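You operate a simulated robot arm through the tools that you are given. There is no shell and no other tool. Be economical: measure what you need, move in short steps, check, and stop when the job is done.

You run a simulated two-armed robot. Do the job below in one go: nothing can be reset, and whatever is moved stays where it is left.

Task
Switch the black switch of the long rest on. Put the short moulding with yellow ends on top of the clear cover with two handles. Pick up the jar marked talc with one hand, pass it to the other hand and put it on the right well of the half-moon table. Do these in any order. Set down upright: jar marked talc.

Only the result counts: the job must be done as asked and must still hold three seconds after the hand-in. Knocking over, shifting, dropping, spilling or breaking anything else fails it. A push-on lid holds only when it is set on centred and level and pressed home; a screw cap is set on level and turned clockwise until tight.

Robot
Two 7-joint arms with two-finger parallel grippers on one trunk, on a base that drives. Base frame: it is fixed to the floor where the robot stands at the start and does not move with it; the origin is under the middle of the robot, x ahead of it, y to its left, z up; the surface under the hand at the start is at about z = 950. Readings come in mm, rad, newtons and seconds.
The left shoulder is at the start at [-92, 119, 825], the right one opposite. With the tool pointing down near the work surface each hand reaches from about 100 to 540 mm from the robot's upright axis, wherever it stands, measured 20 degrees to its own side. Places, roughly: black switch of the long rest [300, 0, 900]; clear cover with two handles [4500, 750, 1000]; jar marked talc [-2000, -2250, 1000]; right well of the half-moon table [-1100, -2700, 700]; short moulding with yellow ends (11x5x3 cm) [1300, -400, 1000]. Payload 3.43 kg a hand.
The TCP of each hand is the grasp point between the finger pads, 30 mm short of the fingertips. In the tool frame z runs along the fingers and y along their closing line. Largest opening 94 mm; finger width 28, thickness 10; the body of the gripper, 50 by 96 mm, starts 55 mm behind the TCP.
Orientation is that of the tool frame in the base frame, as [roll, pitch, yaw] about the fixed x, y, z axes, in that order (R = Rz(yaw) Ry(pitch) Rx(roll)). With the fingers straight down and closing along the base's y, the tool's x points along the base's -x, its y along +y and its z along -z.

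Tools
- The arms move only by the tool apply_moves. It takes "left_moves", "right_moves" or both (then of equal length, played together; a hand with none holds still); each is a list of rows, each an object (a shift or turn left out is 0, a gripper value left out holds the last) with "travel": the shift along the tool's x, y, z in units of 300 mm (1.0 is 300 mm), a list of three; "dr": the turn, a rotation vector about the tool's x, y, z in units of 120 degrees (1.0 is 120 degrees), a list of three; "jaw": the opening, from 0 (shut) to 1 (fully open). In form: [{"travel": [tx, ty, tz], "dr": [wx, wy, wz], "jaw": jaw}, ...]. A call has 1 to 20 rows; each row is the pose to reach, as a shift and turn from the pose commanded when the call began, along the tool's axes at that moment. A call with a number of a shift or a turn outside -1 to 1 is refused whole. Each row takes 0.2 s and may step no farther than 50 mm and 0.15 rad from the row before; otherwise, or with a gripper value out of range, the whole call is refused. A pose out of reach is approached as far as the arm can. The call stops where the force on the tool passes 40 N (or 10 N more than at its start, if that is more) or the arm is blocked; 0.2 s more then pass. Each finger travels about 153 mm/s and halts on what it meets, pressing with about 35 N; the grip force reading is that of the motor and also rises with nothing between the fingers. The clock runs only during rows and for 0.2 s after the last one: add rows that repeat a pose to give the fingers time. It gives the time, the measured TCP pose, the force on the tool (base axes), the opening and the grip force at its end, in the units of the frame above (readings bear some noise), with the torque about the TCP (base axes, N m) and any sound that the robot's microphone picked up, and new pictures: "views" is both (left out), scene, wrist or none (wrist: the cameras of the hands that moved).
- Cameras (640 x 400 px; columns grow to the right, rows downward): "scene" is now at [27, -15.1, 1528]; the picture's right is [-0.18, -0.98, 0.00], its down [-0.79, 0.15, -0.59] and it looks along [0.58, -0.11, -0.81] (base axes); focal length 295 px, centre (320, 200). "left" rides on the left gripper at [76, -14, -102] in its tool frame; the picture's right is [0.18, 0.98, 0.00], its down [-0.75, 0.14, -0.64] and it looks along [-0.63, 0.12, 0.77] (tool axes); focal length 243 px, centre (320, 200). "right" rides on the right gripper at [76, 14, -102] in its tool frame; the picture's right is [-0.18, 0.98, 0.00], its down [-0.75, -0.14, -0.64] and it looks along [-0.63, -0.12, 0.77] (tool axes); focal length 243 px, centre (320, 200). There is no depth. A picture from a camera that has moved, and an enlarged one, comes with that camera's place and axes in the base frame and with its lens.
- raise_lower(by): slides the trunk up (or, below 0, down) by that many mm; the arms and the scene camera ride with it, the base frame stays. It gives what a move gives, with no picture.
- base_move(legs): drives the robot by 1 to 6 legs, each [ahead, left, turn to the left] in mm, mm and rad, along the robot's own axes; the way and the turn of a leg run together, so that a leg with both is an arc; at most 1500 mm and 3.142 rad a leg. The arms and the cameras ride along, it lands a little off, and it stops where it bumps. It gives what a move gives, and a new picture of the scene camera.
- head_to(pan, tilt): turns the head with the scene camera to pan (to the left, within 2.496 rad either way) and tilt (down, from -0.506 to 1.204), counted from straight ahead of the robot. It gives what a move gives, and a new picture of the scene camera.
- enlarge(camera, box): a new picture of the part [left, top, right, bottom] of that camera's present view, enlarged. It takes no simulated time.
- finish_job(): hands the job in; it is judged then, once.

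Work in short steps. Places have to be worked out from the pictures, the camera data and where the tool is seen: move nearer, look again, correct. Check each grasp and each placing, and mend what went wrong. You have 165 turns and 260 pictures in all, those below and enlarged ones among them. Open the grippers and draw the arms clear of the work before you hand the job in, unless the task says otherwise; then end with one line.

The tools are called as name(argument=value, ...) on one line, values as JSON. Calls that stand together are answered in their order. apply_moves: Moves the arms, as the interface text tells. Its arguments: {"type":"object","properties":{"left_moves":{"type":"array","items":{"type":"object","properties":{"travel":{"type":"array","items":{"type":"number"}},"dr":{"type":"array","items":{"type":"number"}},"jaw":{"type":"number"}}}},"right_moves":{"type":"array","items":{"type":"object","properties":{"travel":{"type":"array","items":{"type":"number"}},"dr":{"type":"array","items":{"type":"number"}},"jaw":{"type":"number"}}}},"views":{"type":"string","enum":["both","scene","wrist","none"]}},"required":[]} The other tools are called the same way: raise_lower (by) slides the trunk up or down; base_move (legs) drives the base; head_to (pan, tilt) turns the head that bears the scene camera; enlarge (camera, box) takes an enlarged picture of a part of a camera's view; finish_job () hands the job in.

At the start:

```text
time_s: 0.0
left_tcp_pos: [340.5, 126.7, 1119.5]
left_ee_rot: [-3.14, 0.0, 3.141]
left_ft_force: [0.2, -0.2, 0.3]
left_moment: [0.01, 0.01, 0.0]
left_width: 94.0
left_grasp_force: 0.0
right_tcp_pos: [319.6, -172.6, 1139.6]
right_ee_rot: [-3.141, 0.0, -3.141]
right_ft_force: [0.3, -0.3, -0.3]
right_moment: [0.0, -0.03, -0.02]
right_width: 93.8
right_grasp_force: 0.1
trunk travel left (down, up): [-250.0, 85.0]
robot x, y, heading: [2.4, 0.1, -0.001]
head pan, tilt: [-0.185, 0.941]
```

scene: 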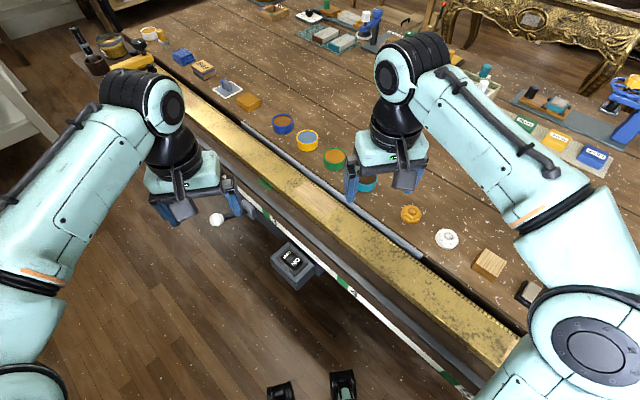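
right: 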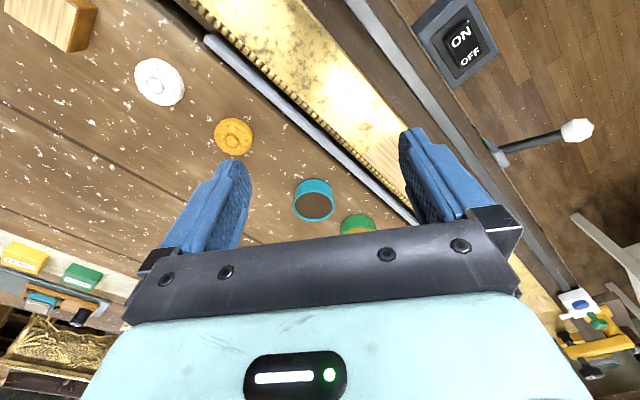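
left: 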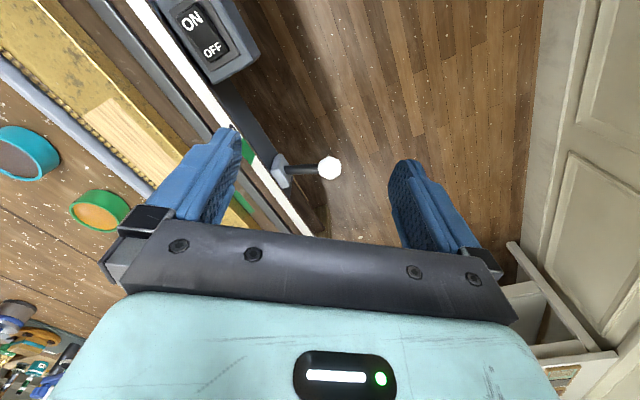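

I'll take a closer look at the switch, which sits near [320, -6, 900].

enlarge(camera="scene", box=[240, 210, 360, 310])

enlarge(camera="right", box=[400, 0, 540, 90])

```text
4.00 times, centred on (300, 260) of scene
camera zoom: at [27.0, -15.1, 1528.0], right [-0.18, -0.98, 0.0], down [-0.79, 0.15, -0.59], along [0.58, -0.11, -0.81], focal length 1179 px, centre (400, -40)
```

zoom: 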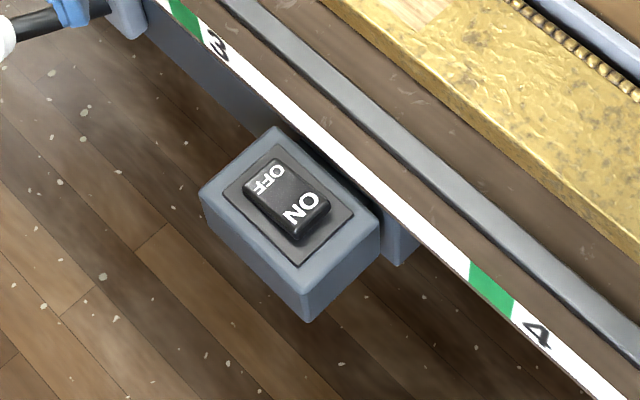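

```text
4.44 times, centred on (470, 45) of right
camera zoom: at [244.4, -157.1, 1240.4], right [0.18, 0.98, 0.0], down [0.75, -0.14, 0.64], along [0.63, -0.12, -0.77], focal length 1078 px, centre (-347, 889)
```

zoom: 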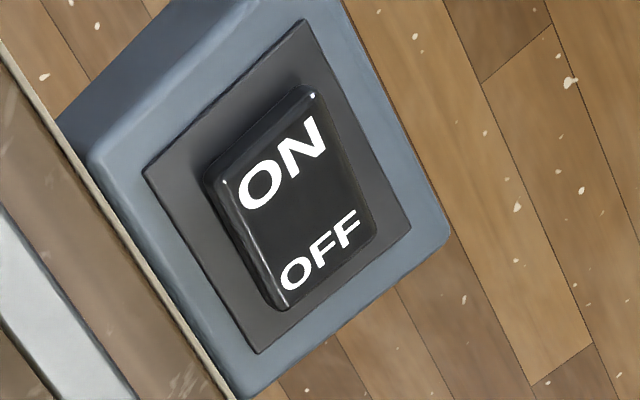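

ON end of the rocker (raised) triangulates to about [304,-14,925], OFF end to [326,2,922]. I'll bring the right hand, shut and turned so the thin side lies along the rocker, above the ON end and move the left hand aside.

apply_moves(right_moves=[{"travel": [0.01, 0.074, 0.03], "dr": [0, 0, 0.064], "jaw": 0}, {"travel": [0.02, 0.148, 0.06], "dr": [0, 0, 0.128], "jaw": 0}, {"travel": [0.03, 0.222, 0.09], "dr": [0, 0, 0.192], "jaw": 0}, {"travel": [0.04, 0.296, 0.12], "dr": [0, 0, 0.256], "jaw": 0}, {"travel": [0.05, 0.37, 0.15], "dr": [0, 0, 0.32], "jaw": 0}, {"travel": [0.06, 0.445, 0.2], "dr": [0, 0, 0.384], "jaw": 0}, {"travel": [0.065, 0.519, 0.25], "dr": [0, 0, 0.45], "jaw": 0}, {"travel": [0.065, 0.519, 0.35], "dr": [0, 0, 0.45], "jaw": 0}, {"travel": [0.065, 0.519, 0.45], "dr": [0, 0, 0.45], "jaw": 0}, {"travel": [0.065, 0.519, 0.45], "dr": [0, 0, 0.45], "jaw": 0}], left_moves=[{"travel": [0, 0.1, 0]}, {"travel": [0, 0.2, 0]}, {"travel": [0, 0.3, 0]}, {"travel": [0, 0.3, 0]}, {"travel": [0, 0.3, 0]}, {"travel": [0, 0.3, 0]}, {"travel": [0, 0.3, 0]}, {"travel": [0, 0.3, 0]}, {"travel": [0, 0.3, 0]}, {"travel": [0, 0.3, 0]}])

```text
time_s: 2.2
left_tcp_pos: [338.7, 217.6, 1118.9]
left_ee_rot: [3.141, -0.001, -3.141]
left_ft_force: [0.3, -0.1, -0.7]
left_moment: [-0.03, -0.01, 0.0]
left_width: 94.1
left_grasp_force: 0.1
right_tcp_pos: [298.6, -15.5, 1003.8]
right_ee_rot: [-3.141, 0.001, 2.199]
right_ft_force: [-0.7, 0.1, 0.1]
right_moment: [0.03, 0.0, 0.02]
right_width: 0.0
right_grasp_force: 33.4
trunk travel left (down, up): [-250.0, 85.0]
robot x, y, heading: [-2.5, 0.0, -0.001]
head pan, tilt: [-0.185, 0.941]
camera scene: at [26.9, -15.1, 1528.0], right [-0.18, -0.98, 0.0], down [-0.79, 0.15, -0.59], along [0.58, -0.11, -0.81], focal length 295 px, centre (320, 200)
camera right: at [266.6, 55.5, 1104.1], right [0.9, 0.43, 0.0], down [0.33, -0.69, 0.64], along [0.27, -0.58, -0.77], focal length 243 px, centre (320, 200)
camera left: at [262.9, 202.8, 1222.2], right [-0.18, 0.98, 0.0], down [0.75, 0.14, 0.64], along [0.63, 0.12, -0.77], focal length 243 px, centre (320, 200)
```

scene: 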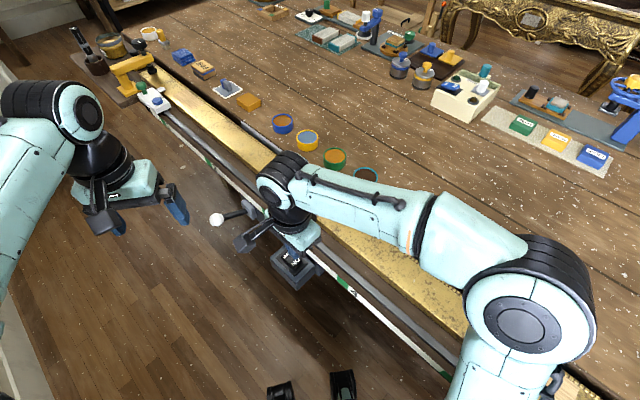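
right: 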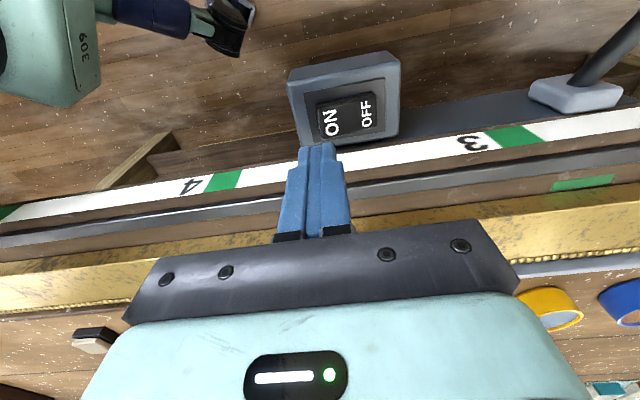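
left: 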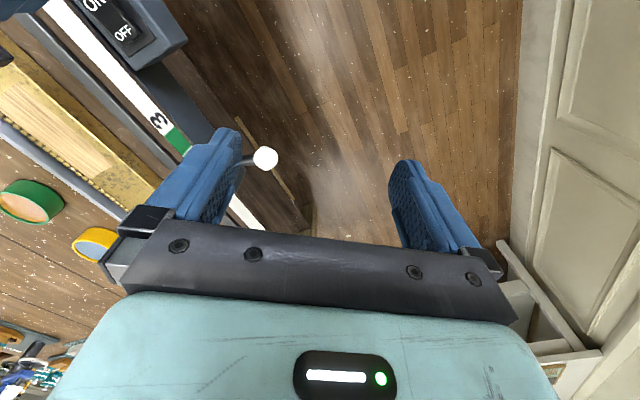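

The hand is above the ON end, tip at z≈974. I'll press straight down slowly; the force limit will stop it.

apply_moves(right_moves=[{"travel": [0, 0.013, 0.06], "jaw": 0}, {"travel": [0, 0.013, 0.12], "jaw": 0}, {"travel": [0, 0.013, 0.135], "jaw": 0}, {"travel": [0, 0.013, 0.15], "jaw": 0}, {"travel": [0, 0.013, 0.16], "jaw": 0}, {"travel": [0, 0.013, 0.17], "jaw": 0}, {"travel": [0, 0.013, 0.18], "jaw": 0}, {"travel": [0, 0.013, 0.19], "jaw": 0}, {"travel": [0, 0.013, 0.2], "jaw": 0}, {"travel": [0, 0.013, 0.21], "jaw": 0}], views="wrist")

```text
time_s: 4.6
left_tcp_pos: [337.4, 217.7, 1118.7]
left_ee_rot: [3.141, -0.001, 3.142]
left_ft_force: [0.1, 0.0, 0.8]
left_moment: [0.02, -0.02, -0.01]
left_width: 94.0
left_grasp_force: 0.0
right_tcp_pos: [303.8, -13.7, 945.3]
right_ee_rot: [3.134, 0.003, 2.198]
right_ft_force: [-9.2, -4.5, 12.2]
right_moment: [-0.06, 0.12, 0.03]
right_width: 0.1
right_grasp_force: 33.4
trunk travel left (down, up): [-250.0, 85.0]
robot x, y, heading: [-2.6, 1.2, -0.003]
head pan, tilt: [-0.185, 0.941]
stopped in row 10 (right hand): the force on the tool passed its limit at 42 N (the readings are from after the stop); the commanded pose is now the measured one
camera right: at [270.5, 56.9, 1047.0], right [0.9, 0.43, 0.01], down [0.32, -0.7, 0.64], along [0.28, -0.58, -0.77], focal length 243 px, centre (320, 200)
```

right: 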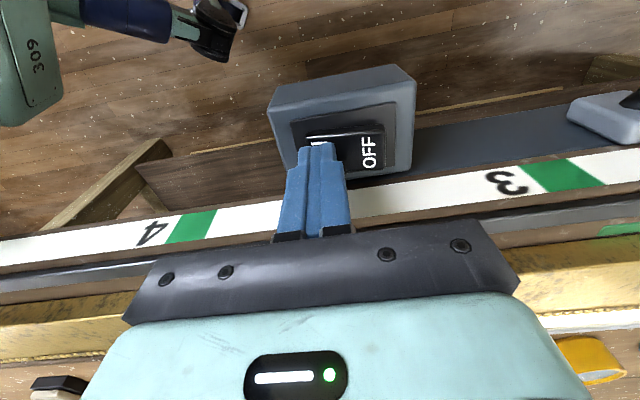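

OFF side now looks raised. I'll lift the hand and check the rocker.

apply_moves(right_moves=[{"travel": [0, 0, -0.1], "jaw": 0}, {"travel": [0, 0, -0.25], "jaw": 0}, {"travel": [0, 0, -0.4], "jaw": 0}, {"travel": [0, 0, -0.55], "jaw": 0}, {"travel": [0, -0.15, -0.6], "jaw": 0}, {"travel": [0, -0.3, -0.65], "jaw": 0}, {"travel": [0, -0.3, -0.65], "jaw": 0}], views="none")

enlarge(camera="scene", box=[240, 210, 360, 310])

```text
time_s: 6.2
left_tcp_pos: [338.5, 217.8, 1119.1]
left_ee_rot: [-3.141, -0.001, 3.142]
left_ft_force: [-0.6, -0.2, 0.0]
left_moment: [0.02, 0.03, 0.05]
left_width: 93.8
left_grasp_force: 0.1
right_tcp_pos: [232.6, -64.2, 1140.4]
right_ee_rot: [3.132, 0.0, 2.196]
right_ft_force: [-0.1, 1.3, -0.5]
right_moment: [0.01, 0.02, 0.01]
right_width: 0.0
right_grasp_force: 32.8
trunk travel left (down, up): [-250.0, 85.0]
robot x, y, heading: [0.7, -1.4, 0.002]
head pan, tilt: [-0.185, 0.941]
```

```text
4.00 times, centred on (300, 260) of scene
camera zoom: at [27.7, -14.7, 1528.0], right [-0.18, -0.98, 0.0], down [-0.79, 0.15, -0.59], along [0.58, -0.11, -0.81], focal length 1179 px, centre (400, -40)
```

zoom: 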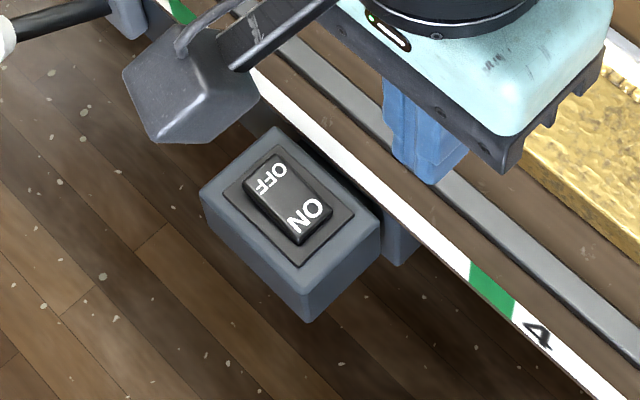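

The rocker has flipped: the ON end is now down, OFF end raised. Next I survey the room to plan driving.

head_to(pan=0.0, tilt=0.35)

head_to(pan=-1.1, tilt=0.35)

head_to(pan=-2.2, tilt=0.35)

head_to(pan=1.2, tilt=0.35)

```text
time_s: 7.2
left_tcp_pos: [339.4, 217.5, 1119.6]
left_ee_rot: [-3.141, -0.001, -3.141]
left_ft_force: [0.6, 0.3, -0.3]
left_moment: [0.01, -0.02, 0.01]
left_width: 94.2
left_grasp_force: 0.0
right_tcp_pos: [231.6, -64.6, 1140.1]
right_ee_rot: [3.132, -0.001, 2.196]
right_ft_force: [0.1, -0.5, -0.4]
right_moment: [-0.03, 0.02, 0.0]
right_width: 0.2
right_grasp_force: 32.9
trunk travel left (down, up): [-250.0, 85.0]
robot x, y, heading: [-2.0, 0.4, 0.003]
head pan, tilt: [0.0, 0.351]
camera scene: at [48.2, -1.7, 1578.5], right [0.0, -1.0, 0.0], down [-0.34, 0.0, -0.94], along [0.94, 0.0, -0.34], focal length 295 px, centre (320, 200)
```

scene: 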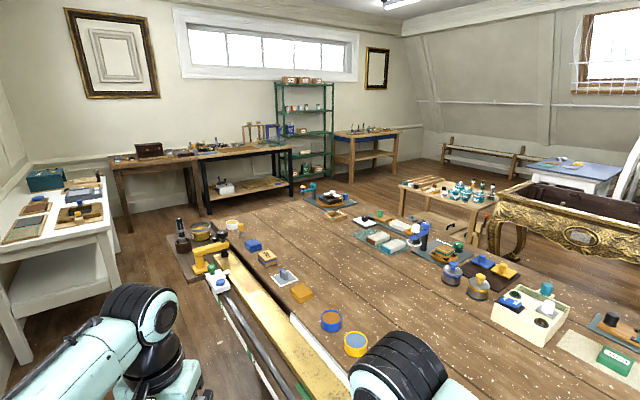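

```text
time_s: 8.5
left_tcp_pos: [339.7, 217.8, 1118.8]
left_ee_rot: [-3.141, 0.0, 3.141]
left_ft_force: [-0.5, -0.3, 0.2]
left_moment: [-0.01, -0.01, -0.01]
left_width: 94.1
left_grasp_force: 0.0
right_tcp_pos: [232.6, -65.6, 1139.8]
right_ee_rot: [3.133, 0.0, 2.198]
right_ft_force: [0.0, 0.0, 0.3]
right_moment: [-0.01, -0.01, 0.01]
right_width: 0.1
right_grasp_force: 33.0
trunk travel left (down, up): [-250.0, 85.0]
robot x, y, heading: [-2.4, -0.8, 0.001]
head pan, tilt: [-1.1, 0.351]
camera scene: at [-2.7, -84.6, 1578.5], right [-0.89, -0.45, 0.0], down [-0.16, 0.31, -0.94], along [0.43, -0.84, -0.34], focal length 295 px, centre (320, 200)
```

scene: 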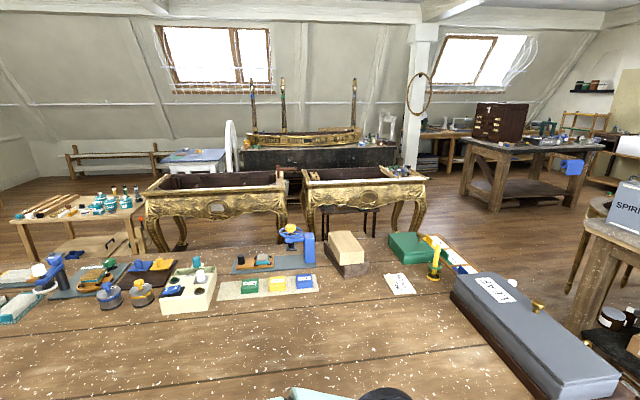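

```text
time_s: 9.8
left_tcp_pos: [338.9, 217.4, 1119.4]
left_ee_rot: [-3.141, -0.001, 3.141]
left_ft_force: [0.2, -0.3, 0.8]
left_moment: [-0.03, 0.02, 0.0]
left_width: 93.8
left_grasp_force: 0.1
right_tcp_pos: [231.3, -64.4, 1139.8]
right_ee_rot: [3.134, -0.001, 2.199]
right_ft_force: [0.2, -0.5, -0.4]
right_moment: [-0.02, -0.01, -0.02]
right_width: 0.0
right_grasp_force: 32.6
trunk travel left (down, up): [-250.0, 85.0]
robot x, y, heading: [1.1, -1.9, -0.002]
head pan, tilt: [-2.201, 0.351]
camera scene: at [-99.8, -77.0, 1578.5], right [-0.81, 0.59, 0.0], down [0.2, 0.28, -0.94], along [-0.55, -0.76, -0.34], focal length 295 px, centre (320, 200)
```

scene: 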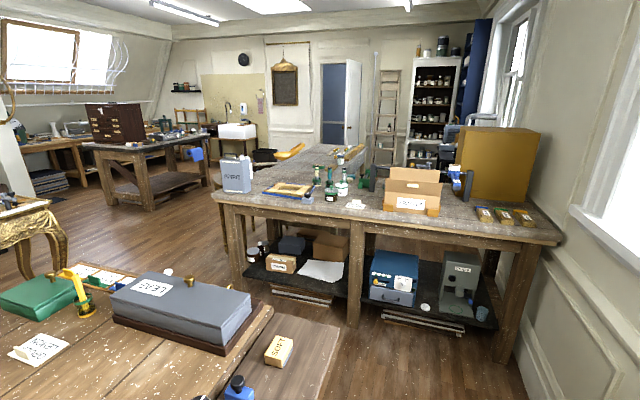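

```text
time_s: 12.7
left_tcp_pos: [338.9, 217.5, 1118.8]
left_ee_rot: [3.141, 0.001, -3.142]
left_ft_force: [-0.1, 0.0, 0.5]
left_moment: [-0.01, 0.0, -0.01]
left_width: 93.9
left_grasp_force: 0.0
right_tcp_pos: [231.5, -64.3, 1139.8]
right_ee_rot: [3.132, 0.001, 2.196]
right_ft_force: [0.1, 0.0, 0.2]
right_moment: [-0.01, -0.02, 0.0]
right_width: 0.0
right_grasp_force: 32.9
trunk travel left (down, up): [-250.0, 85.0]
robot x, y, heading: [0.6, -3.5, 0.002]
head pan, tilt: [1.201, 0.351]
camera scene: at [-11.3, 85.1, 1578.5], right [0.93, -0.36, 0.0], down [-0.12, -0.32, -0.94], along [0.34, 0.88, -0.34], focal length 295 px, centre (320, 200)
```

scene: 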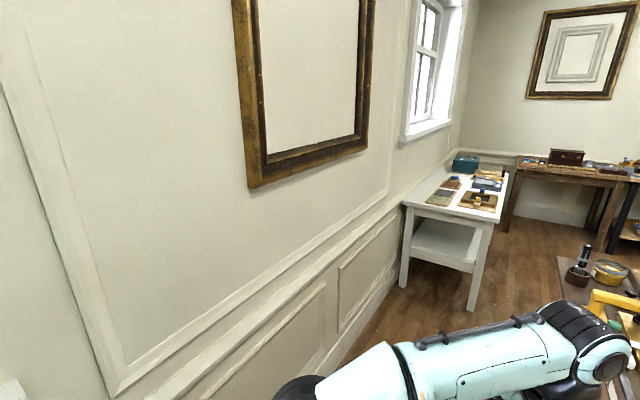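

The bench and room are turned about 36° to my frame. I'll zoom on each goal place.

head_to(pan=-0.1, tilt=0.35)

enlarge(camera="scene", box=[290, 180, 450, 280])

enlarge(camera="scene", box=[160, 80, 360, 205])

head_to(pan=-2.2, tilt=0.5)

enlarge(camera="scene", box=[160, 40, 420, 200])

```text
time_s: 14.2
left_tcp_pos: [338.4, 219.2, 1118.3]
left_ee_rot: [3.142, 0.0, 3.141]
left_ft_force: [0.0, 0.0, -0.3]
left_moment: [0.0, 0.05, -0.01]
left_width: 94.1
left_grasp_force: 0.0
right_tcp_pos: [231.2, -65.0, 1140.2]
right_ee_rot: [3.135, 0.0, 2.198]
right_ft_force: [0.3, -0.2, -0.3]
right_moment: [-0.02, 0.0, 0.02]
right_width: 0.1
right_grasp_force: 33.1
trunk travel left (down, up): [-250.0, 85.0]
robot x, y, heading: [-1.3, 0.2, -0.002]
head pan, tilt: [-0.099, 0.351]
camera scene: at [47.6, -10.9, 1578.5], right [-0.1, -1.0, 0.0], down [-0.34, 0.03, -0.94], along [0.93, -0.09, -0.34], focal length 295 px, centre (320, 200)
```

scene: 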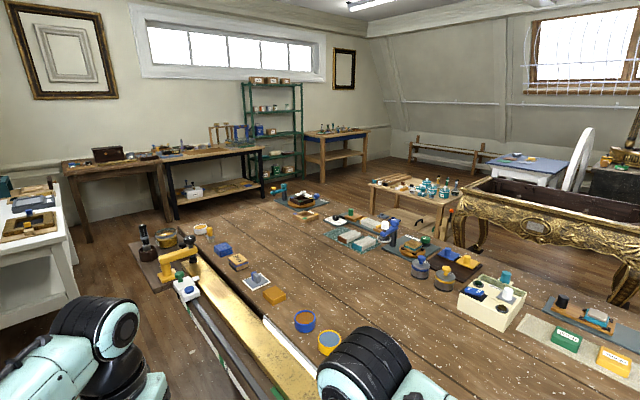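

```text
4.00 times, centred on (370, 230) of scene
camera zoom: at [47.6, -10.9, 1578.5], right [-0.1, -1.0, 0.0], down [-0.34, 0.03, -0.94], along [0.93, -0.09, -0.34], focal length 1179 px, centre (120, 80)
```

zoom: 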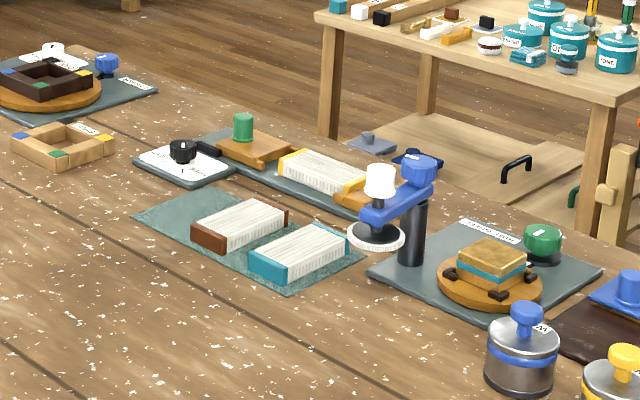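

```text
3.20 times, centred on (260, 142) of scene
camera zoom: at [47.6, -10.9, 1578.5], right [-0.1, -1.0, 0.0], down [-0.34, 0.03, -0.94], along [0.93, -0.09, -0.34], focal length 943 px, centre (512, 384)
```

zoom: 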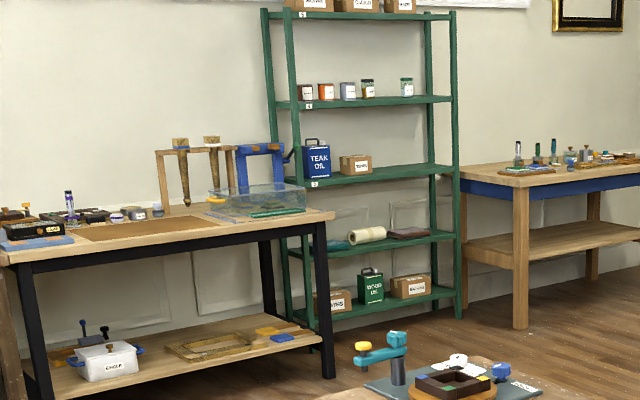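

```text
time_s: 16.2
left_tcp_pos: [339.8, 216.5, 1120.2]
left_ee_rot: [3.141, 0.0, -3.141]
left_ft_force: [-0.2, -0.4, 0.2]
left_moment: [0.03, 0.02, 0.0]
left_width: 94.0
left_grasp_force: 0.1
right_tcp_pos: [230.2, -65.2, 1140.0]
right_ee_rot: [3.134, 0.001, 2.197]
right_ft_force: [-0.3, -0.2, 0.1]
right_moment: [0.02, 0.01, 0.03]
right_width: 0.1
right_grasp_force: 32.9
trunk travel left (down, up): [-250.0, 85.0]
robot x, y, heading: [-2.1, 1.2, 0.003]
head pan, tilt: [-2.201, 0.499]
camera scene: at [-98.6, -75.2, 1564.9], right [-0.81, 0.59, 0.0], down [0.28, 0.39, -0.88], along [-0.52, -0.71, -0.48], focal length 295 px, centre (320, 200)
```

scene: 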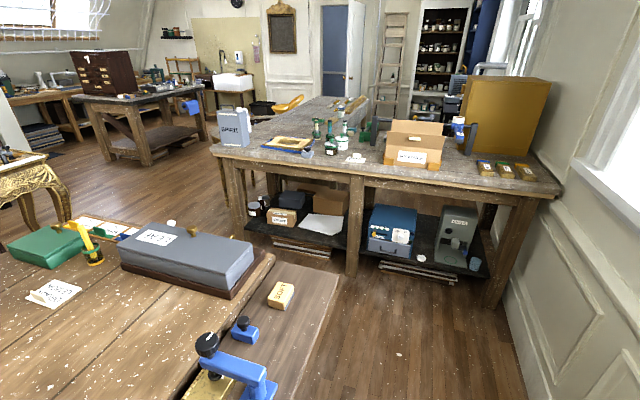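

```text
2.46 times, centred on (290, 120) of scene
camera zoom: at [-98.6, -75.2, 1564.9], right [-0.81, 0.59, 0.0], down [0.28, 0.39, -0.88], along [-0.52, -0.71, -0.48], focal length 726 px, centre (394, 397)
```

zoom: 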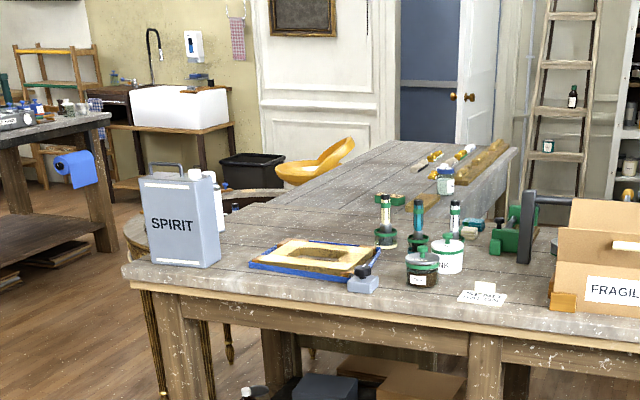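

Moulding with yellow ends is at ~[1358,-398], near the bench's far edge, so I must go round the bench's far end. First I tuck the arms, then back away toward the wall and turn along the bench.

apply_moves(right_moves=[{"travel": [-0.02, -0.05, -0.01], "dr": [0, 0, -0.064]}, {"travel": [-0.04, -0.09, -0.02], "dr": [0, 0, -0.128]}, {"travel": [-0.08, -0.13, -0.03], "dr": [0, 0, -0.192]}, {"travel": [-0.12, -0.17, -0.04], "dr": [0, 0, -0.256]}, {"travel": [-0.17, -0.19, -0.05], "dr": [0, 0, -0.32]}, {"travel": [-0.22, -0.21, -0.06], "dr": [0, 0, -0.384]}, {"travel": [-0.28, -0.21, -0.07], "dr": [0, 0, -0.45], "jaw": 1}, {"travel": [-0.28, -0.21, -0.07], "dr": [0, 0, -0.45], "jaw": 1}], left_moves=[{"travel": [0.08, -0.02, -0.03]}, {"travel": [0.15, -0.04, -0.06]}, {"travel": [0.23, -0.06, -0.09]}, {"travel": [0.3, -0.1, -0.12]}, {"travel": [0.3, -0.1, -0.12]}, {"travel": [0.3, -0.1, -0.12]}, {"travel": [0.3, -0.1, -0.12]}, {"travel": [0.3, -0.1, -0.12]}], views="none")

head_to(pan=0.9, tilt=0.8)

```text
time_s: 18.0
left_tcp_pos: [248.6, 187.6, 1157.5]
left_ee_rot: [-3.141, 0.002, 3.141]
left_ft_force: [-0.4, -0.1, -0.1]
left_moment: [-0.01, 0.02, 0.01]
left_width: 94.0
left_grasp_force: 0.0
right_tcp_pos: [228.4, -173.0, 1158.4]
right_ee_rot: [3.138, 0.007, -3.141]
right_ft_force: [0.5, -0.6, -0.2]
right_moment: [0.02, -0.02, -0.01]
right_width: 94.1
right_grasp_force: 0.1
trunk travel left (down, up): [-250.0, 85.0]
robot x, y, heading: [0.6, 2.6, 0.001]
head pan, tilt: [-2.201, 0.499]
```

```text
time_s: 20.6
left_tcp_pos: [248.6, 187.2, 1156.0]
left_ee_rot: [3.141, -0.002, -3.141]
left_ft_force: [-0.2, -0.6, -0.1]
left_moment: [-0.01, 0.0, -0.01]
left_width: 94.0
left_grasp_force: 0.0
right_tcp_pos: [229.1, -172.2, 1159.7]
right_ee_rot: [3.137, 0.007, 3.14]
right_ft_force: [0.0, -0.3, -0.8]
right_moment: [0.0, 0.02, 0.01]
right_width: 94.0
right_grasp_force: 0.0
trunk travel left (down, up): [-250.0, 85.0]
robot x, y, heading: [2.3, 2.8, -0.006]
head pan, tilt: [0.901, 0.799]
camera scene: at [5.1, 61.5, 1538.9], right [0.78, -0.62, 0.0], down [-0.45, -0.56, -0.7], along [0.43, 0.55, -0.72], focal length 295 px, centre (320, 200)
```

scene: 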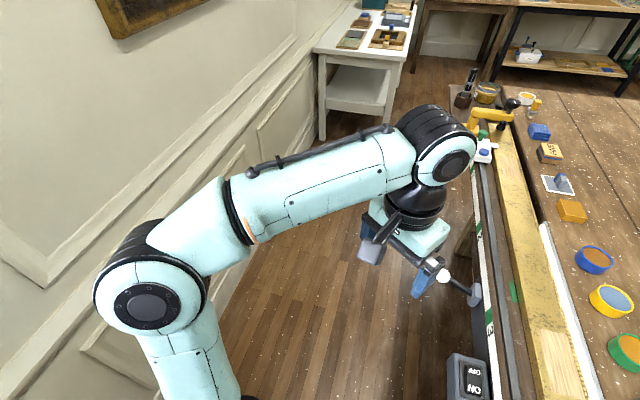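

Floor corridor to the wall is ~850 mm wide. I back off 200 mm from the bench and turn to run along it.

base_move(legs=[[-112, 166, 0], [0, 0, 0.593]])

head_to(pan=0, tilt=0.7)

```text
time_s: 24.4
left_tcp_pos: [-9.7, 458.6, 1156.4]
left_ee_rot: [3.141, 0.0, -2.549]
left_ft_force: [-0.4, -0.8, 0.2]
left_moment: [0.0, 0.02, 0.0]
left_width: 94.1
left_grasp_force: 0.1
right_tcp_pos: [175.6, 150.7, 1158.4]
right_ee_rot: [3.136, 0.007, -2.55]
right_ft_force: [-0.5, -0.5, 0.2]
right_moment: [0.02, 0.03, 0.02]
right_width: 94.0
right_grasp_force: 0.1
trunk travel left (down, up): [-250.0, 85.0]
robot x, y, heading: [-111.1, 165.5, 0.596]
head pan, tilt: [0.901, 0.799]
camera scene: at [-142.2, 219.6, 1538.9], right [1.0, -0.08, 0.0], down [-0.06, -0.71, -0.7], along [0.05, 0.7, -0.72], focal length 295 px, centre (320, 200)
```

scene: 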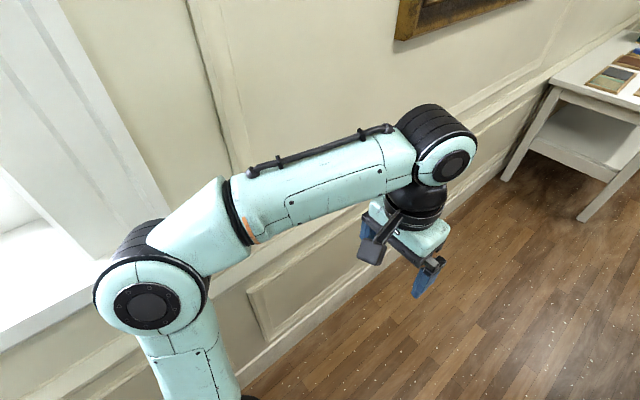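

```text
time_s: 25.6
left_tcp_pos: [-10.5, 459.1, 1155.9]
left_ee_rot: [3.141, 0.0, -2.549]
left_ft_force: [0.1, -0.2, 0.0]
left_moment: [0.01, 0.01, 0.0]
left_width: 93.9
left_grasp_force: 0.0
right_tcp_pos: [174.4, 150.8, 1159.2]
right_ee_rot: [3.137, 0.006, -2.549]
right_ft_force: [0.4, 0.3, 0.5]
right_moment: [-0.03, 0.02, 0.02]
right_width: 94.0
right_grasp_force: 0.1
trunk travel left (down, up): [-250.0, 85.0]
robot x, y, heading: [-109.5, 164.8, 0.598]
head pan, tilt: [0.0, 0.7]
camera scene: at [-78.1, 186.7, 1547.1], right [0.56, -0.83, 0.0], down [-0.53, -0.36, -0.76], along [0.63, 0.43, -0.64], focal length 295 px, centre (320, 200)
```

scene: 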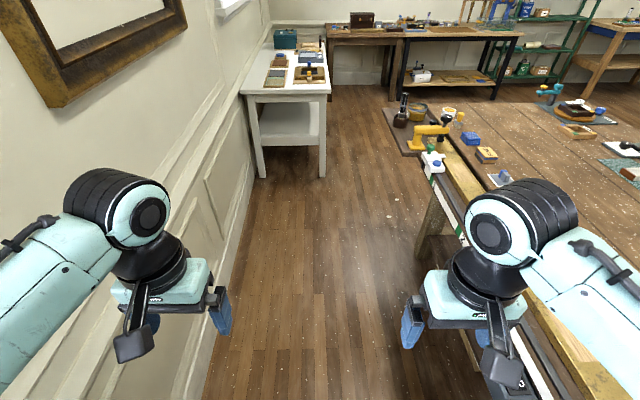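

Corridor is clear ahead (bench end ~1.4 m ahead, white table ~2.2 m). I drive ahead 1.7 m, then look right.

base_move(legs=[[1450, 30, 0], [280, 0, 0]])

head_to(pan=-1.3, tilt=0.6)

```text
time_s: 34.3
left_tcp_pos: [1395.8, 1447.1, 1156.2]
left_ee_rot: [3.141, -0.001, -2.547]
left_ft_force: [0.1, -0.7, 0.6]
left_moment: [0.0, 0.01, 0.0]
left_width: 94.3
left_grasp_force: 0.1
right_tcp_pos: [1580.8, 1137.7, 1159.4]
right_ee_rot: [3.136, 0.007, -2.547]
right_ft_force: [0.2, 0.2, 1.3]
right_moment: [0.02, 0.03, -0.01]
right_width: 94.0
right_grasp_force: 0.1
trunk travel left (down, up): [-250.0, 85.0]
robot x, y, heading: [1291.9, 1153.2, 0.594]
head pan, tilt: [0.0, 0.7]
camera scene: at [1327.9, 1173.9, 1547.1], right [0.56, -0.83, 0.0], down [-0.53, -0.36, -0.76], along [0.63, 0.43, -0.64], focal length 295 px, centre (320, 200)
```

scene: 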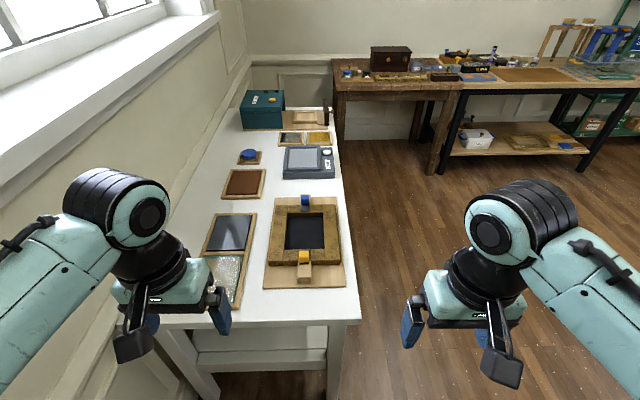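

```text
time_s: 35.8
left_tcp_pos: [1396.1, 1446.6, 1156.4]
left_ee_rot: [-3.141, 0.0, -2.55]
left_ft_force: [0.0, 0.6, 0.5]
left_moment: [0.01, -0.01, 0.04]
left_width: 93.9
left_grasp_force: 0.1
right_tcp_pos: [1580.3, 1138.9, 1159.1]
right_ee_rot: [3.136, 0.007, -2.55]
right_ft_force: [-0.9, 0.3, -0.3]
right_moment: [0.0, 0.02, -0.04]
right_width: 93.8
right_grasp_force: 0.0
trunk travel left (down, up): [-250.0, 85.0]
robot x, y, heading: [1292.9, 1153.1, 0.594]
head pan, tilt: [-1.3, 0.6]
camera scene: at [1324.4, 1068.8, 1555.8], right [-0.65, -0.76, 0.0], down [-0.43, 0.37, -0.83], along [0.63, -0.54, -0.56], focal length 295 px, centre (320, 200)
```

scene: 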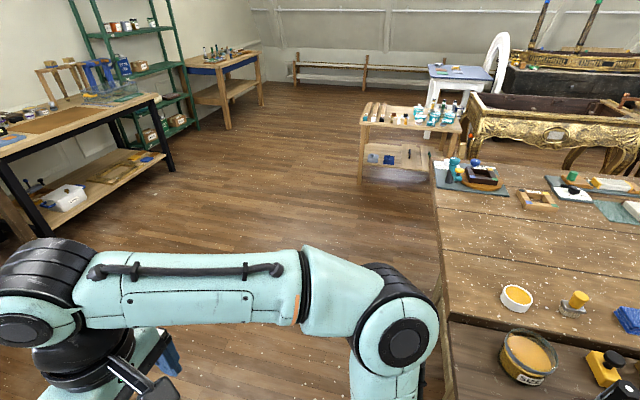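

Path round the end is clear. I strafe round the bench corner, then turn left to face the bench's far side.

base_move(legs=[[150, -600, 0], [0, -1300, 0], [0, 0, 1.571], [0, 832, 0]])

head_to(pan=0.2, tilt=0.8)

```text
time_s: 63.8
left_tcp_pos: [1468.6, -686.6, 1156.6]
left_ee_rot: [-3.141, -0.001, -1.0]
left_ft_force: [-0.3, -0.5, 0.2]
left_moment: [-0.01, -0.02, 0.0]
left_width: 93.9
left_grasp_force: 0.1
right_tcp_pos: [1781.6, -508.6, 1158.3]
right_ee_rot: [3.136, 0.006, -1.0]
right_ft_force: [0.0, 0.9, 0.1]
right_moment: [0.0, -0.01, -0.01]
right_width: 93.8
right_grasp_force: 0.0
trunk travel left (down, up): [-250.0, 85.0]
robot x, y, heading: [1760.0, -797.7, 2.14]
head pan, tilt: [-1.3, 0.6]
camera scene: at [1841.7, -767.3, 1555.8], right [0.75, -0.67, 0.0], down [-0.38, -0.42, -0.83], along [0.55, 0.61, -0.56], focal length 295 px, centre (320, 200)
```

scene: 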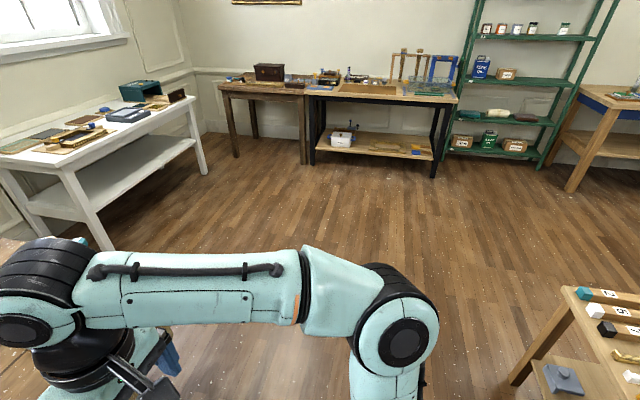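

```text
time_s: 65.4
left_tcp_pos: [1469.5, -687.6, 1156.6]
left_ee_rot: [-3.141, 0.0, -1.002]
left_ft_force: [-0.5, -0.4, 0.1]
left_moment: [-0.01, -0.01, 0.0]
left_width: 94.0
left_grasp_force: 0.0
right_tcp_pos: [1782.8, -508.1, 1159.7]
right_ee_rot: [3.137, 0.005, -1.001]
right_ft_force: [-0.3, -0.3, 0.1]
right_moment: [0.04, -0.02, 0.0]
right_width: 94.2
right_grasp_force: 0.0
trunk travel left (down, up): [-250.0, 85.0]
robot x, y, heading: [1761.9, -793.6, 2.14]
head pan, tilt: [0.201, 0.799]
camera scene: at [1726.7, -775.2, 1538.9], right [0.72, 0.7, 0.0], down [0.5, -0.51, -0.7], along [-0.49, 0.5, -0.72], focal length 295 px, centre (320, 200)
```

scene: 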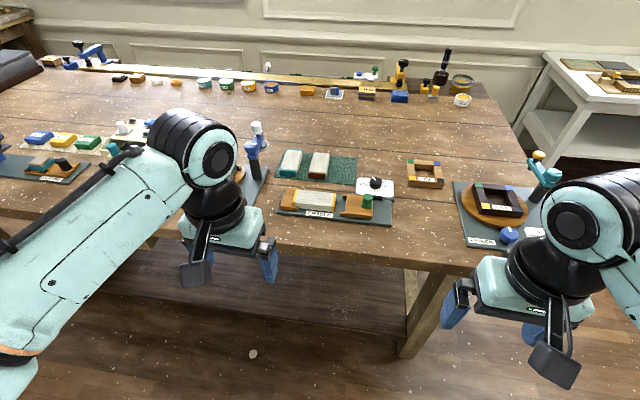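

Good; the moulding lies on a small mat straight ahead. I zoom in to see it.

enlarge(camera="scene", box=[260, 140, 420, 240])

```text
4.00 times, centred on (340, 190) of scene
camera zoom: at [1726.7, -775.2, 1538.9], right [0.72, 0.7, 0.0], down [0.5, -0.51, -0.7], along [-0.49, 0.5, -0.72], focal length 1179 px, centre (240, 240)
```

zoom: 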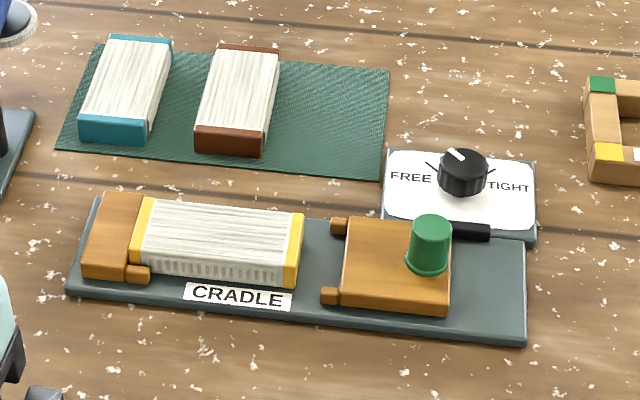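

Moulding centre is about [1336,-394], top z≈985, long axis along the bench, in a cradle whose movable block stands clear of it (pointer on FREE side). I raise the trunk a bit and drive up to the bench.

raise_lower(by=60)

base_move(legs=[[190, 0, 0]])

```text
time_s: 66.4
left_tcp_pos: [1469.5, -688.0, 1215.2]
left_ee_rot: [3.141, 0.0, -1.0]
left_ft_force: [0.5, 0.3, 0.2]
left_moment: [0.01, -0.01, 0.01]
left_width: 94.0
left_grasp_force: 0.0
right_tcp_pos: [1782.6, -509.6, 1218.2]
right_ee_rot: [3.137, 0.008, -1.0]
right_ft_force: [0.4, 0.2, 0.5]
right_moment: [0.03, 0.02, 0.0]
right_width: 93.9
right_grasp_force: 0.0
trunk travel left (down, up): [-310.0, 25.0]
robot x, y, heading: [1763.2, -793.5, 2.145]
head pan, tilt: [0.201, 0.799]
```

```text
time_s: 68.0
left_tcp_pos: [1366.7, -527.4, 1216.1]
left_ee_rot: [-3.14, 0.0, -1.002]
left_ft_force: [0.4, 0.0, 0.4]
left_moment: [-0.01, 0.01, 0.0]
left_width: 94.1
left_grasp_force: 0.1
right_tcp_pos: [1680.1, -350.5, 1218.5]
right_ee_rot: [3.137, 0.009, -1.002]
right_ft_force: [0.3, -0.1, 0.2]
right_moment: [-0.01, -0.02, -0.01]
right_width: 94.0
right_grasp_force: 0.1
trunk travel left (down, up): [-310.0, 25.0]
robot x, y, heading: [1659.5, -632.8, 2.136]
head pan, tilt: [0.201, 0.799]
camera scene: at [1625.3, -616.9, 1604.1], right [0.72, 0.7, 0.0], down [0.5, -0.51, -0.7], along [-0.49, 0.5, -0.72], focal length 295 px, centre (320, 200)
```

scene: 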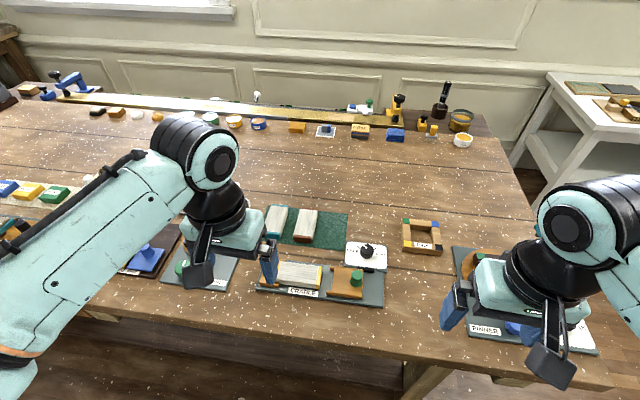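

I move the left hand above the moulding, turning it 90° so the jaws close across its width.

apply_moves(left_moves=[{"travel": [-0.04, -0.014, 0.03], "dr": [0, 0, -0.0695]}, {"travel": [-0.08, -0.028, 0.06], "dr": [0, 0, -0.139]}, {"travel": [-0.12, -0.042, 0.09], "dr": [0, 0, -0.2085]}, {"travel": [-0.16, -0.056, 0.12], "dr": [0, 0, -0.278]}, {"travel": [-0.2, -0.07, 0.15], "dr": [0, 0, -0.3475]}, {"travel": [-0.24, -0.084, 0.18], "dr": [0, 0, -0.417]}, {"travel": [-0.28, -0.098, 0.21], "dr": [0, 0, -0.4865]}, {"travel": [-0.32, -0.112, 0.24], "dr": [0, 0, -0.556]}, {"travel": [-0.36, -0.126, 0.27], "dr": [0, 0, -0.6255]}, {"travel": [-0.4, -0.14, 0.3], "dr": [0, 0, -0.695]}, {"travel": [-0.43, -0.153, 0.33], "dr": [0, 0, -0.764]}, {"travel": [-0.43, -0.153, 0.33], "dr": [0, 0, -0.764]}], views="wrist")

```text
time_s: 70.6
left_tcp_pos: [1336.3, -393.8, 1117.2]
left_ee_rot: [3.141, 0.001, 0.602]
left_ft_force: [0.0, 0.1, 0.4]
left_moment: [0.02, 0.0, 0.02]
left_width: 94.1
left_grasp_force: 0.1
right_tcp_pos: [1679.5, -350.3, 1219.2]
right_ee_rot: [3.137, 0.008, -1.001]
right_ft_force: [-0.3, 0.0, 0.2]
right_moment: [0.0, -0.02, 0.01]
right_width: 94.2
right_grasp_force: 0.2
trunk travel left (down, up): [-310.0, 25.0]
robot x, y, heading: [1659.2, -636.2, 2.135]
head pan, tilt: [0.201, 0.799]
camera left: at [1390.4, -339.3, 1220.6], right [0.71, -0.71, 0.0], down [-0.54, -0.54, 0.64], along [-0.45, -0.45, -0.77], focal length 243 px, centre (320, 200)
```

left: 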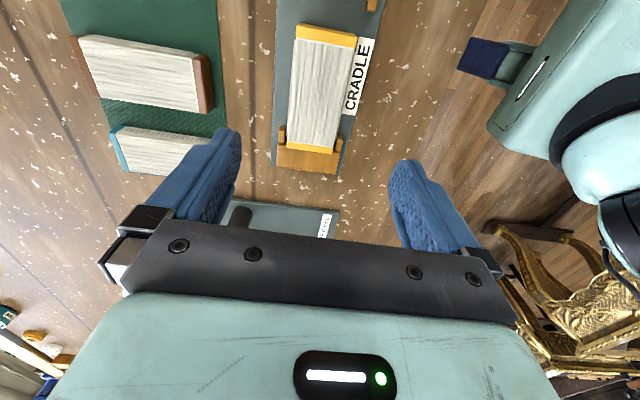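

Both cameras agree on the moulding centre [1338,-392], axis ~38.6°. I turn slightly and lower onto it.

apply_moves(left_moves=[{"travel": [0.009, 0, 0.1], "dr": [0, 0, -0.03]}, {"travel": [0.009, 0, 0.2], "dr": [0, 0, -0.03]}, {"travel": [0.009, 0, 0.3], "dr": [0, 0, -0.03]}, {"travel": [0.009, 0, 0.35], "dr": [0, 0, -0.03]}, {"travel": [0.009, 0, 0.38], "dr": [0, 0, -0.03]}, {"travel": [0.009, 0, 0.405], "dr": [0, 0, -0.03]}, {"travel": [0.009, 0, 0.405], "dr": [0, 0, -0.03]}])

```text
time_s: 72.2
left_tcp_pos: [1338.5, -391.8, 994.1]
left_ee_rot: [-3.141, -0.001, 0.662]
left_ft_force: [0.3, 0.0, -0.2]
left_moment: [0.02, 0.0, 0.01]
left_width: 94.0
left_grasp_force: 0.1
right_tcp_pos: [1680.6, -351.1, 1219.8]
right_ee_rot: [3.137, 0.01, -1.003]
right_ft_force: [0.1, -1.4, 0.2]
right_moment: [-0.01, 0.0, 0.0]
right_width: 94.0
right_grasp_force: 0.0
trunk travel left (down, up): [-310.0, 25.0]
robot x, y, heading: [1655.4, -634.2, 2.137]
head pan, tilt: [0.201, 0.799]
camera scene: at [1625.3, -616.8, 1604.3], right [0.72, 0.7, 0.0], down [0.5, -0.51, -0.7], along [-0.49, 0.5, -0.72], focal length 295 px, centre (320, 200)
camera left: at [1389.6, -334.8, 1098.5], right [0.75, -0.66, 0.0], down [-0.51, -0.57, 0.64], along [-0.43, -0.48, -0.77], focal length 243 px, centre (320, 200)
```

scene: 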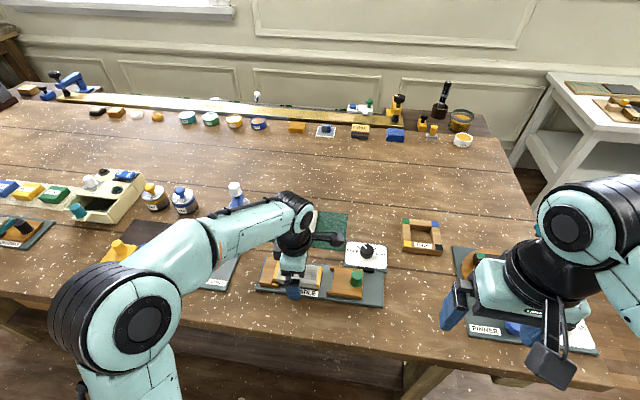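
left: 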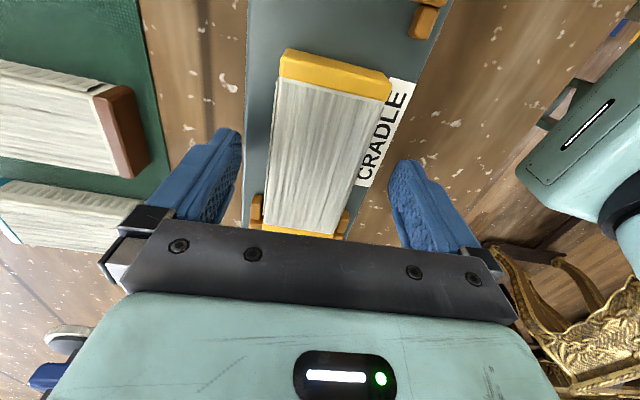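

Aligned well. I close the jaws, wait, then lift 100 mm.

apply_moves(left_moves=[{"jaw": 0.4}, {"jaw": 0.4}, {"jaw": 0.4}, {"jaw": 0.4}, {"travel": [0, 0, -0.05], "jaw": 0.4}, {"travel": [0, 0, -0.15], "jaw": 0.4}, {"travel": [0, 0, -0.3], "jaw": 0.4}], views="wrist")

```text
time_s: 73.8
left_tcp_pos: [1338.2, -392.0, 1083.9]
left_ee_rot: [3.141, 0.002, 0.66]
left_ft_force: [0.4, 1.2, -1.0]
left_moment: [-0.03, 0.04, 0.0]
left_width: 49.1
left_grasp_force: 35.0
right_tcp_pos: [1680.7, -351.0, 1218.5]
right_ee_rot: [3.137, 0.01, -1.002]
right_ft_force: [0.3, 0.2, -0.1]
right_moment: [0.0, 0.01, 0.02]
right_width: 94.0
right_grasp_force: 0.1
trunk travel left (down, up): [-310.0, 25.0]
robot x, y, heading: [1659.6, -637.7, 2.139]
head pan, tilt: [0.201, 0.799]
camera left: at [1389.6, -334.7, 1187.4], right [0.75, -0.66, 0.0], down [-0.51, -0.57, 0.64], along [-0.43, -0.48, -0.77], focal length 243 px, centre (320, 200)
```

left: 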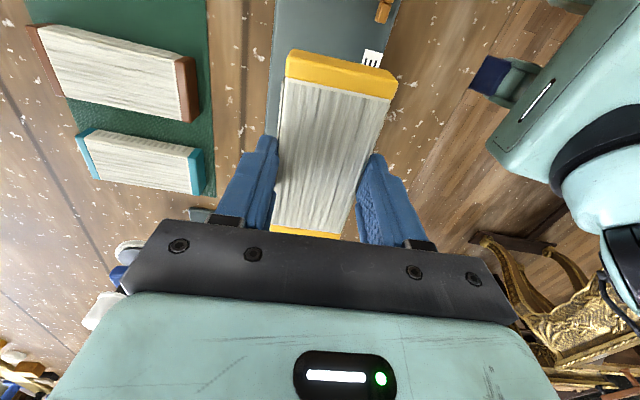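

Moulding held (width 49 mm). I lift it higher and draw it in, then back the base away and look toward the cover's table.

apply_moves(left_moves=[{"travel": [0, 0, -0.12]}, {"travel": [0, 0, -0.25]}, {"travel": [0, 0.1, -0.35]}, {"travel": [0, 0.2, -0.4]}, {"travel": [0, 0.3, -0.42]}, {"travel": [0, 0.4, -0.42]}, {"travel": [0, 0.4, -0.42]}], views="none")

base_move(legs=[[-300, 0, 0]])

head_to(pan=-1.6, tilt=0.4)

```text
time_s: 75.4
left_tcp_pos: [1412.2, -485.7, 1210.0]
left_ee_rot: [3.142, 0.001, 0.662]
left_ft_force: [0.5, 0.7, -1.2]
left_moment: [0.0, 0.0, -0.02]
left_width: 49.2
left_grasp_force: 35.1
right_tcp_pos: [1679.4, -349.0, 1219.5]
right_ee_rot: [3.136, 0.007, -1.0]
right_ft_force: [-0.6, -0.7, 0.0]
right_moment: [0.01, -0.02, -0.02]
right_width: 94.0
right_grasp_force: 0.0
trunk travel left (down, up): [-310.0, 25.0]
robot x, y, heading: [1657.0, -633.7, 2.141]
head pan, tilt: [0.201, 0.799]
```

```text
time_s: 77.4
left_tcp_pos: [1572.7, -738.1, 1210.8]
left_ee_rot: [-3.14, 0.0, 0.657]
left_ft_force: [-0.4, -0.2, -1.2]
left_moment: [-0.01, 0.0, -0.03]
left_width: 49.0
left_grasp_force: 35.6
right_tcp_pos: [1841.9, -602.1, 1218.2]
right_ee_rot: [3.139, 0.009, -1.007]
right_ft_force: [-0.2, 1.0, -0.2]
right_moment: [0.0, -0.03, 0.02]
right_width: 94.0
right_grasp_force: 0.1
trunk travel left (down, up): [-310.0, 25.0]
robot x, y, heading: [1817.0, -885.5, 2.133]
head pan, tilt: [0.201, 0.799]
camera scene: at [1786.2, -869.2, 1604.4], right [0.72, 0.69, 0.0], down [0.5, -0.52, -0.7], along [-0.48, 0.5, -0.72], focal length 295 px, centre (320, 200)
```

scene: 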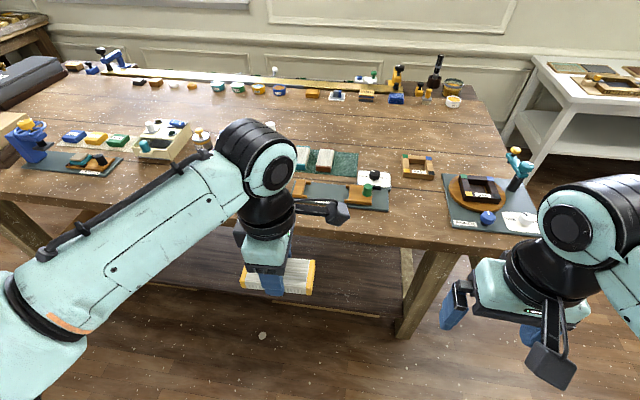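

```text
time_s: 79.2
left_tcp_pos: [1573.6, -739.4, 1209.9]
left_ee_rot: [3.141, 0.001, 0.659]
left_ft_force: [-0.3, -0.5, 0.4]
left_moment: [0.04, -0.01, 0.01]
left_width: 49.0
left_grasp_force: 34.9
right_tcp_pos: [1842.5, -602.5, 1219.1]
right_ee_rot: [3.137, 0.008, -1.004]
right_ft_force: [0.0, 0.8, -0.5]
right_moment: [0.0, 0.01, -0.04]
right_width: 94.3
right_grasp_force: 0.1
trunk travel left (down, up): [-310.0, 25.0]
robot x, y, heading: [1820.8, -887.7, 2.134]
head pan, tilt: [-1.6, 0.4]
camera scene: at [1921.8, -880.0, 1639.4], right [0.51, -0.86, 0.0], down [-0.33, -0.2, -0.92], along [0.79, 0.47, -0.39], focal length 295 px, centre (320, 200)
```

scene: 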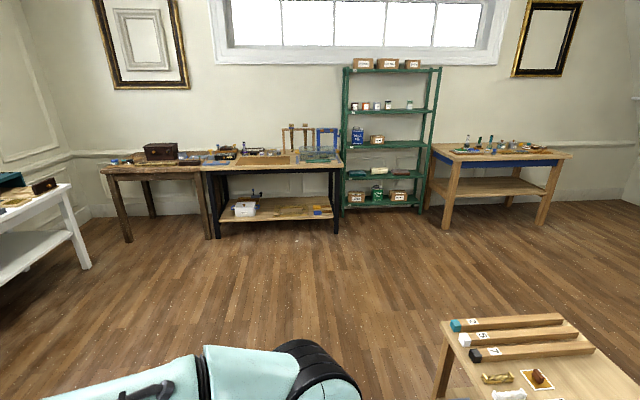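

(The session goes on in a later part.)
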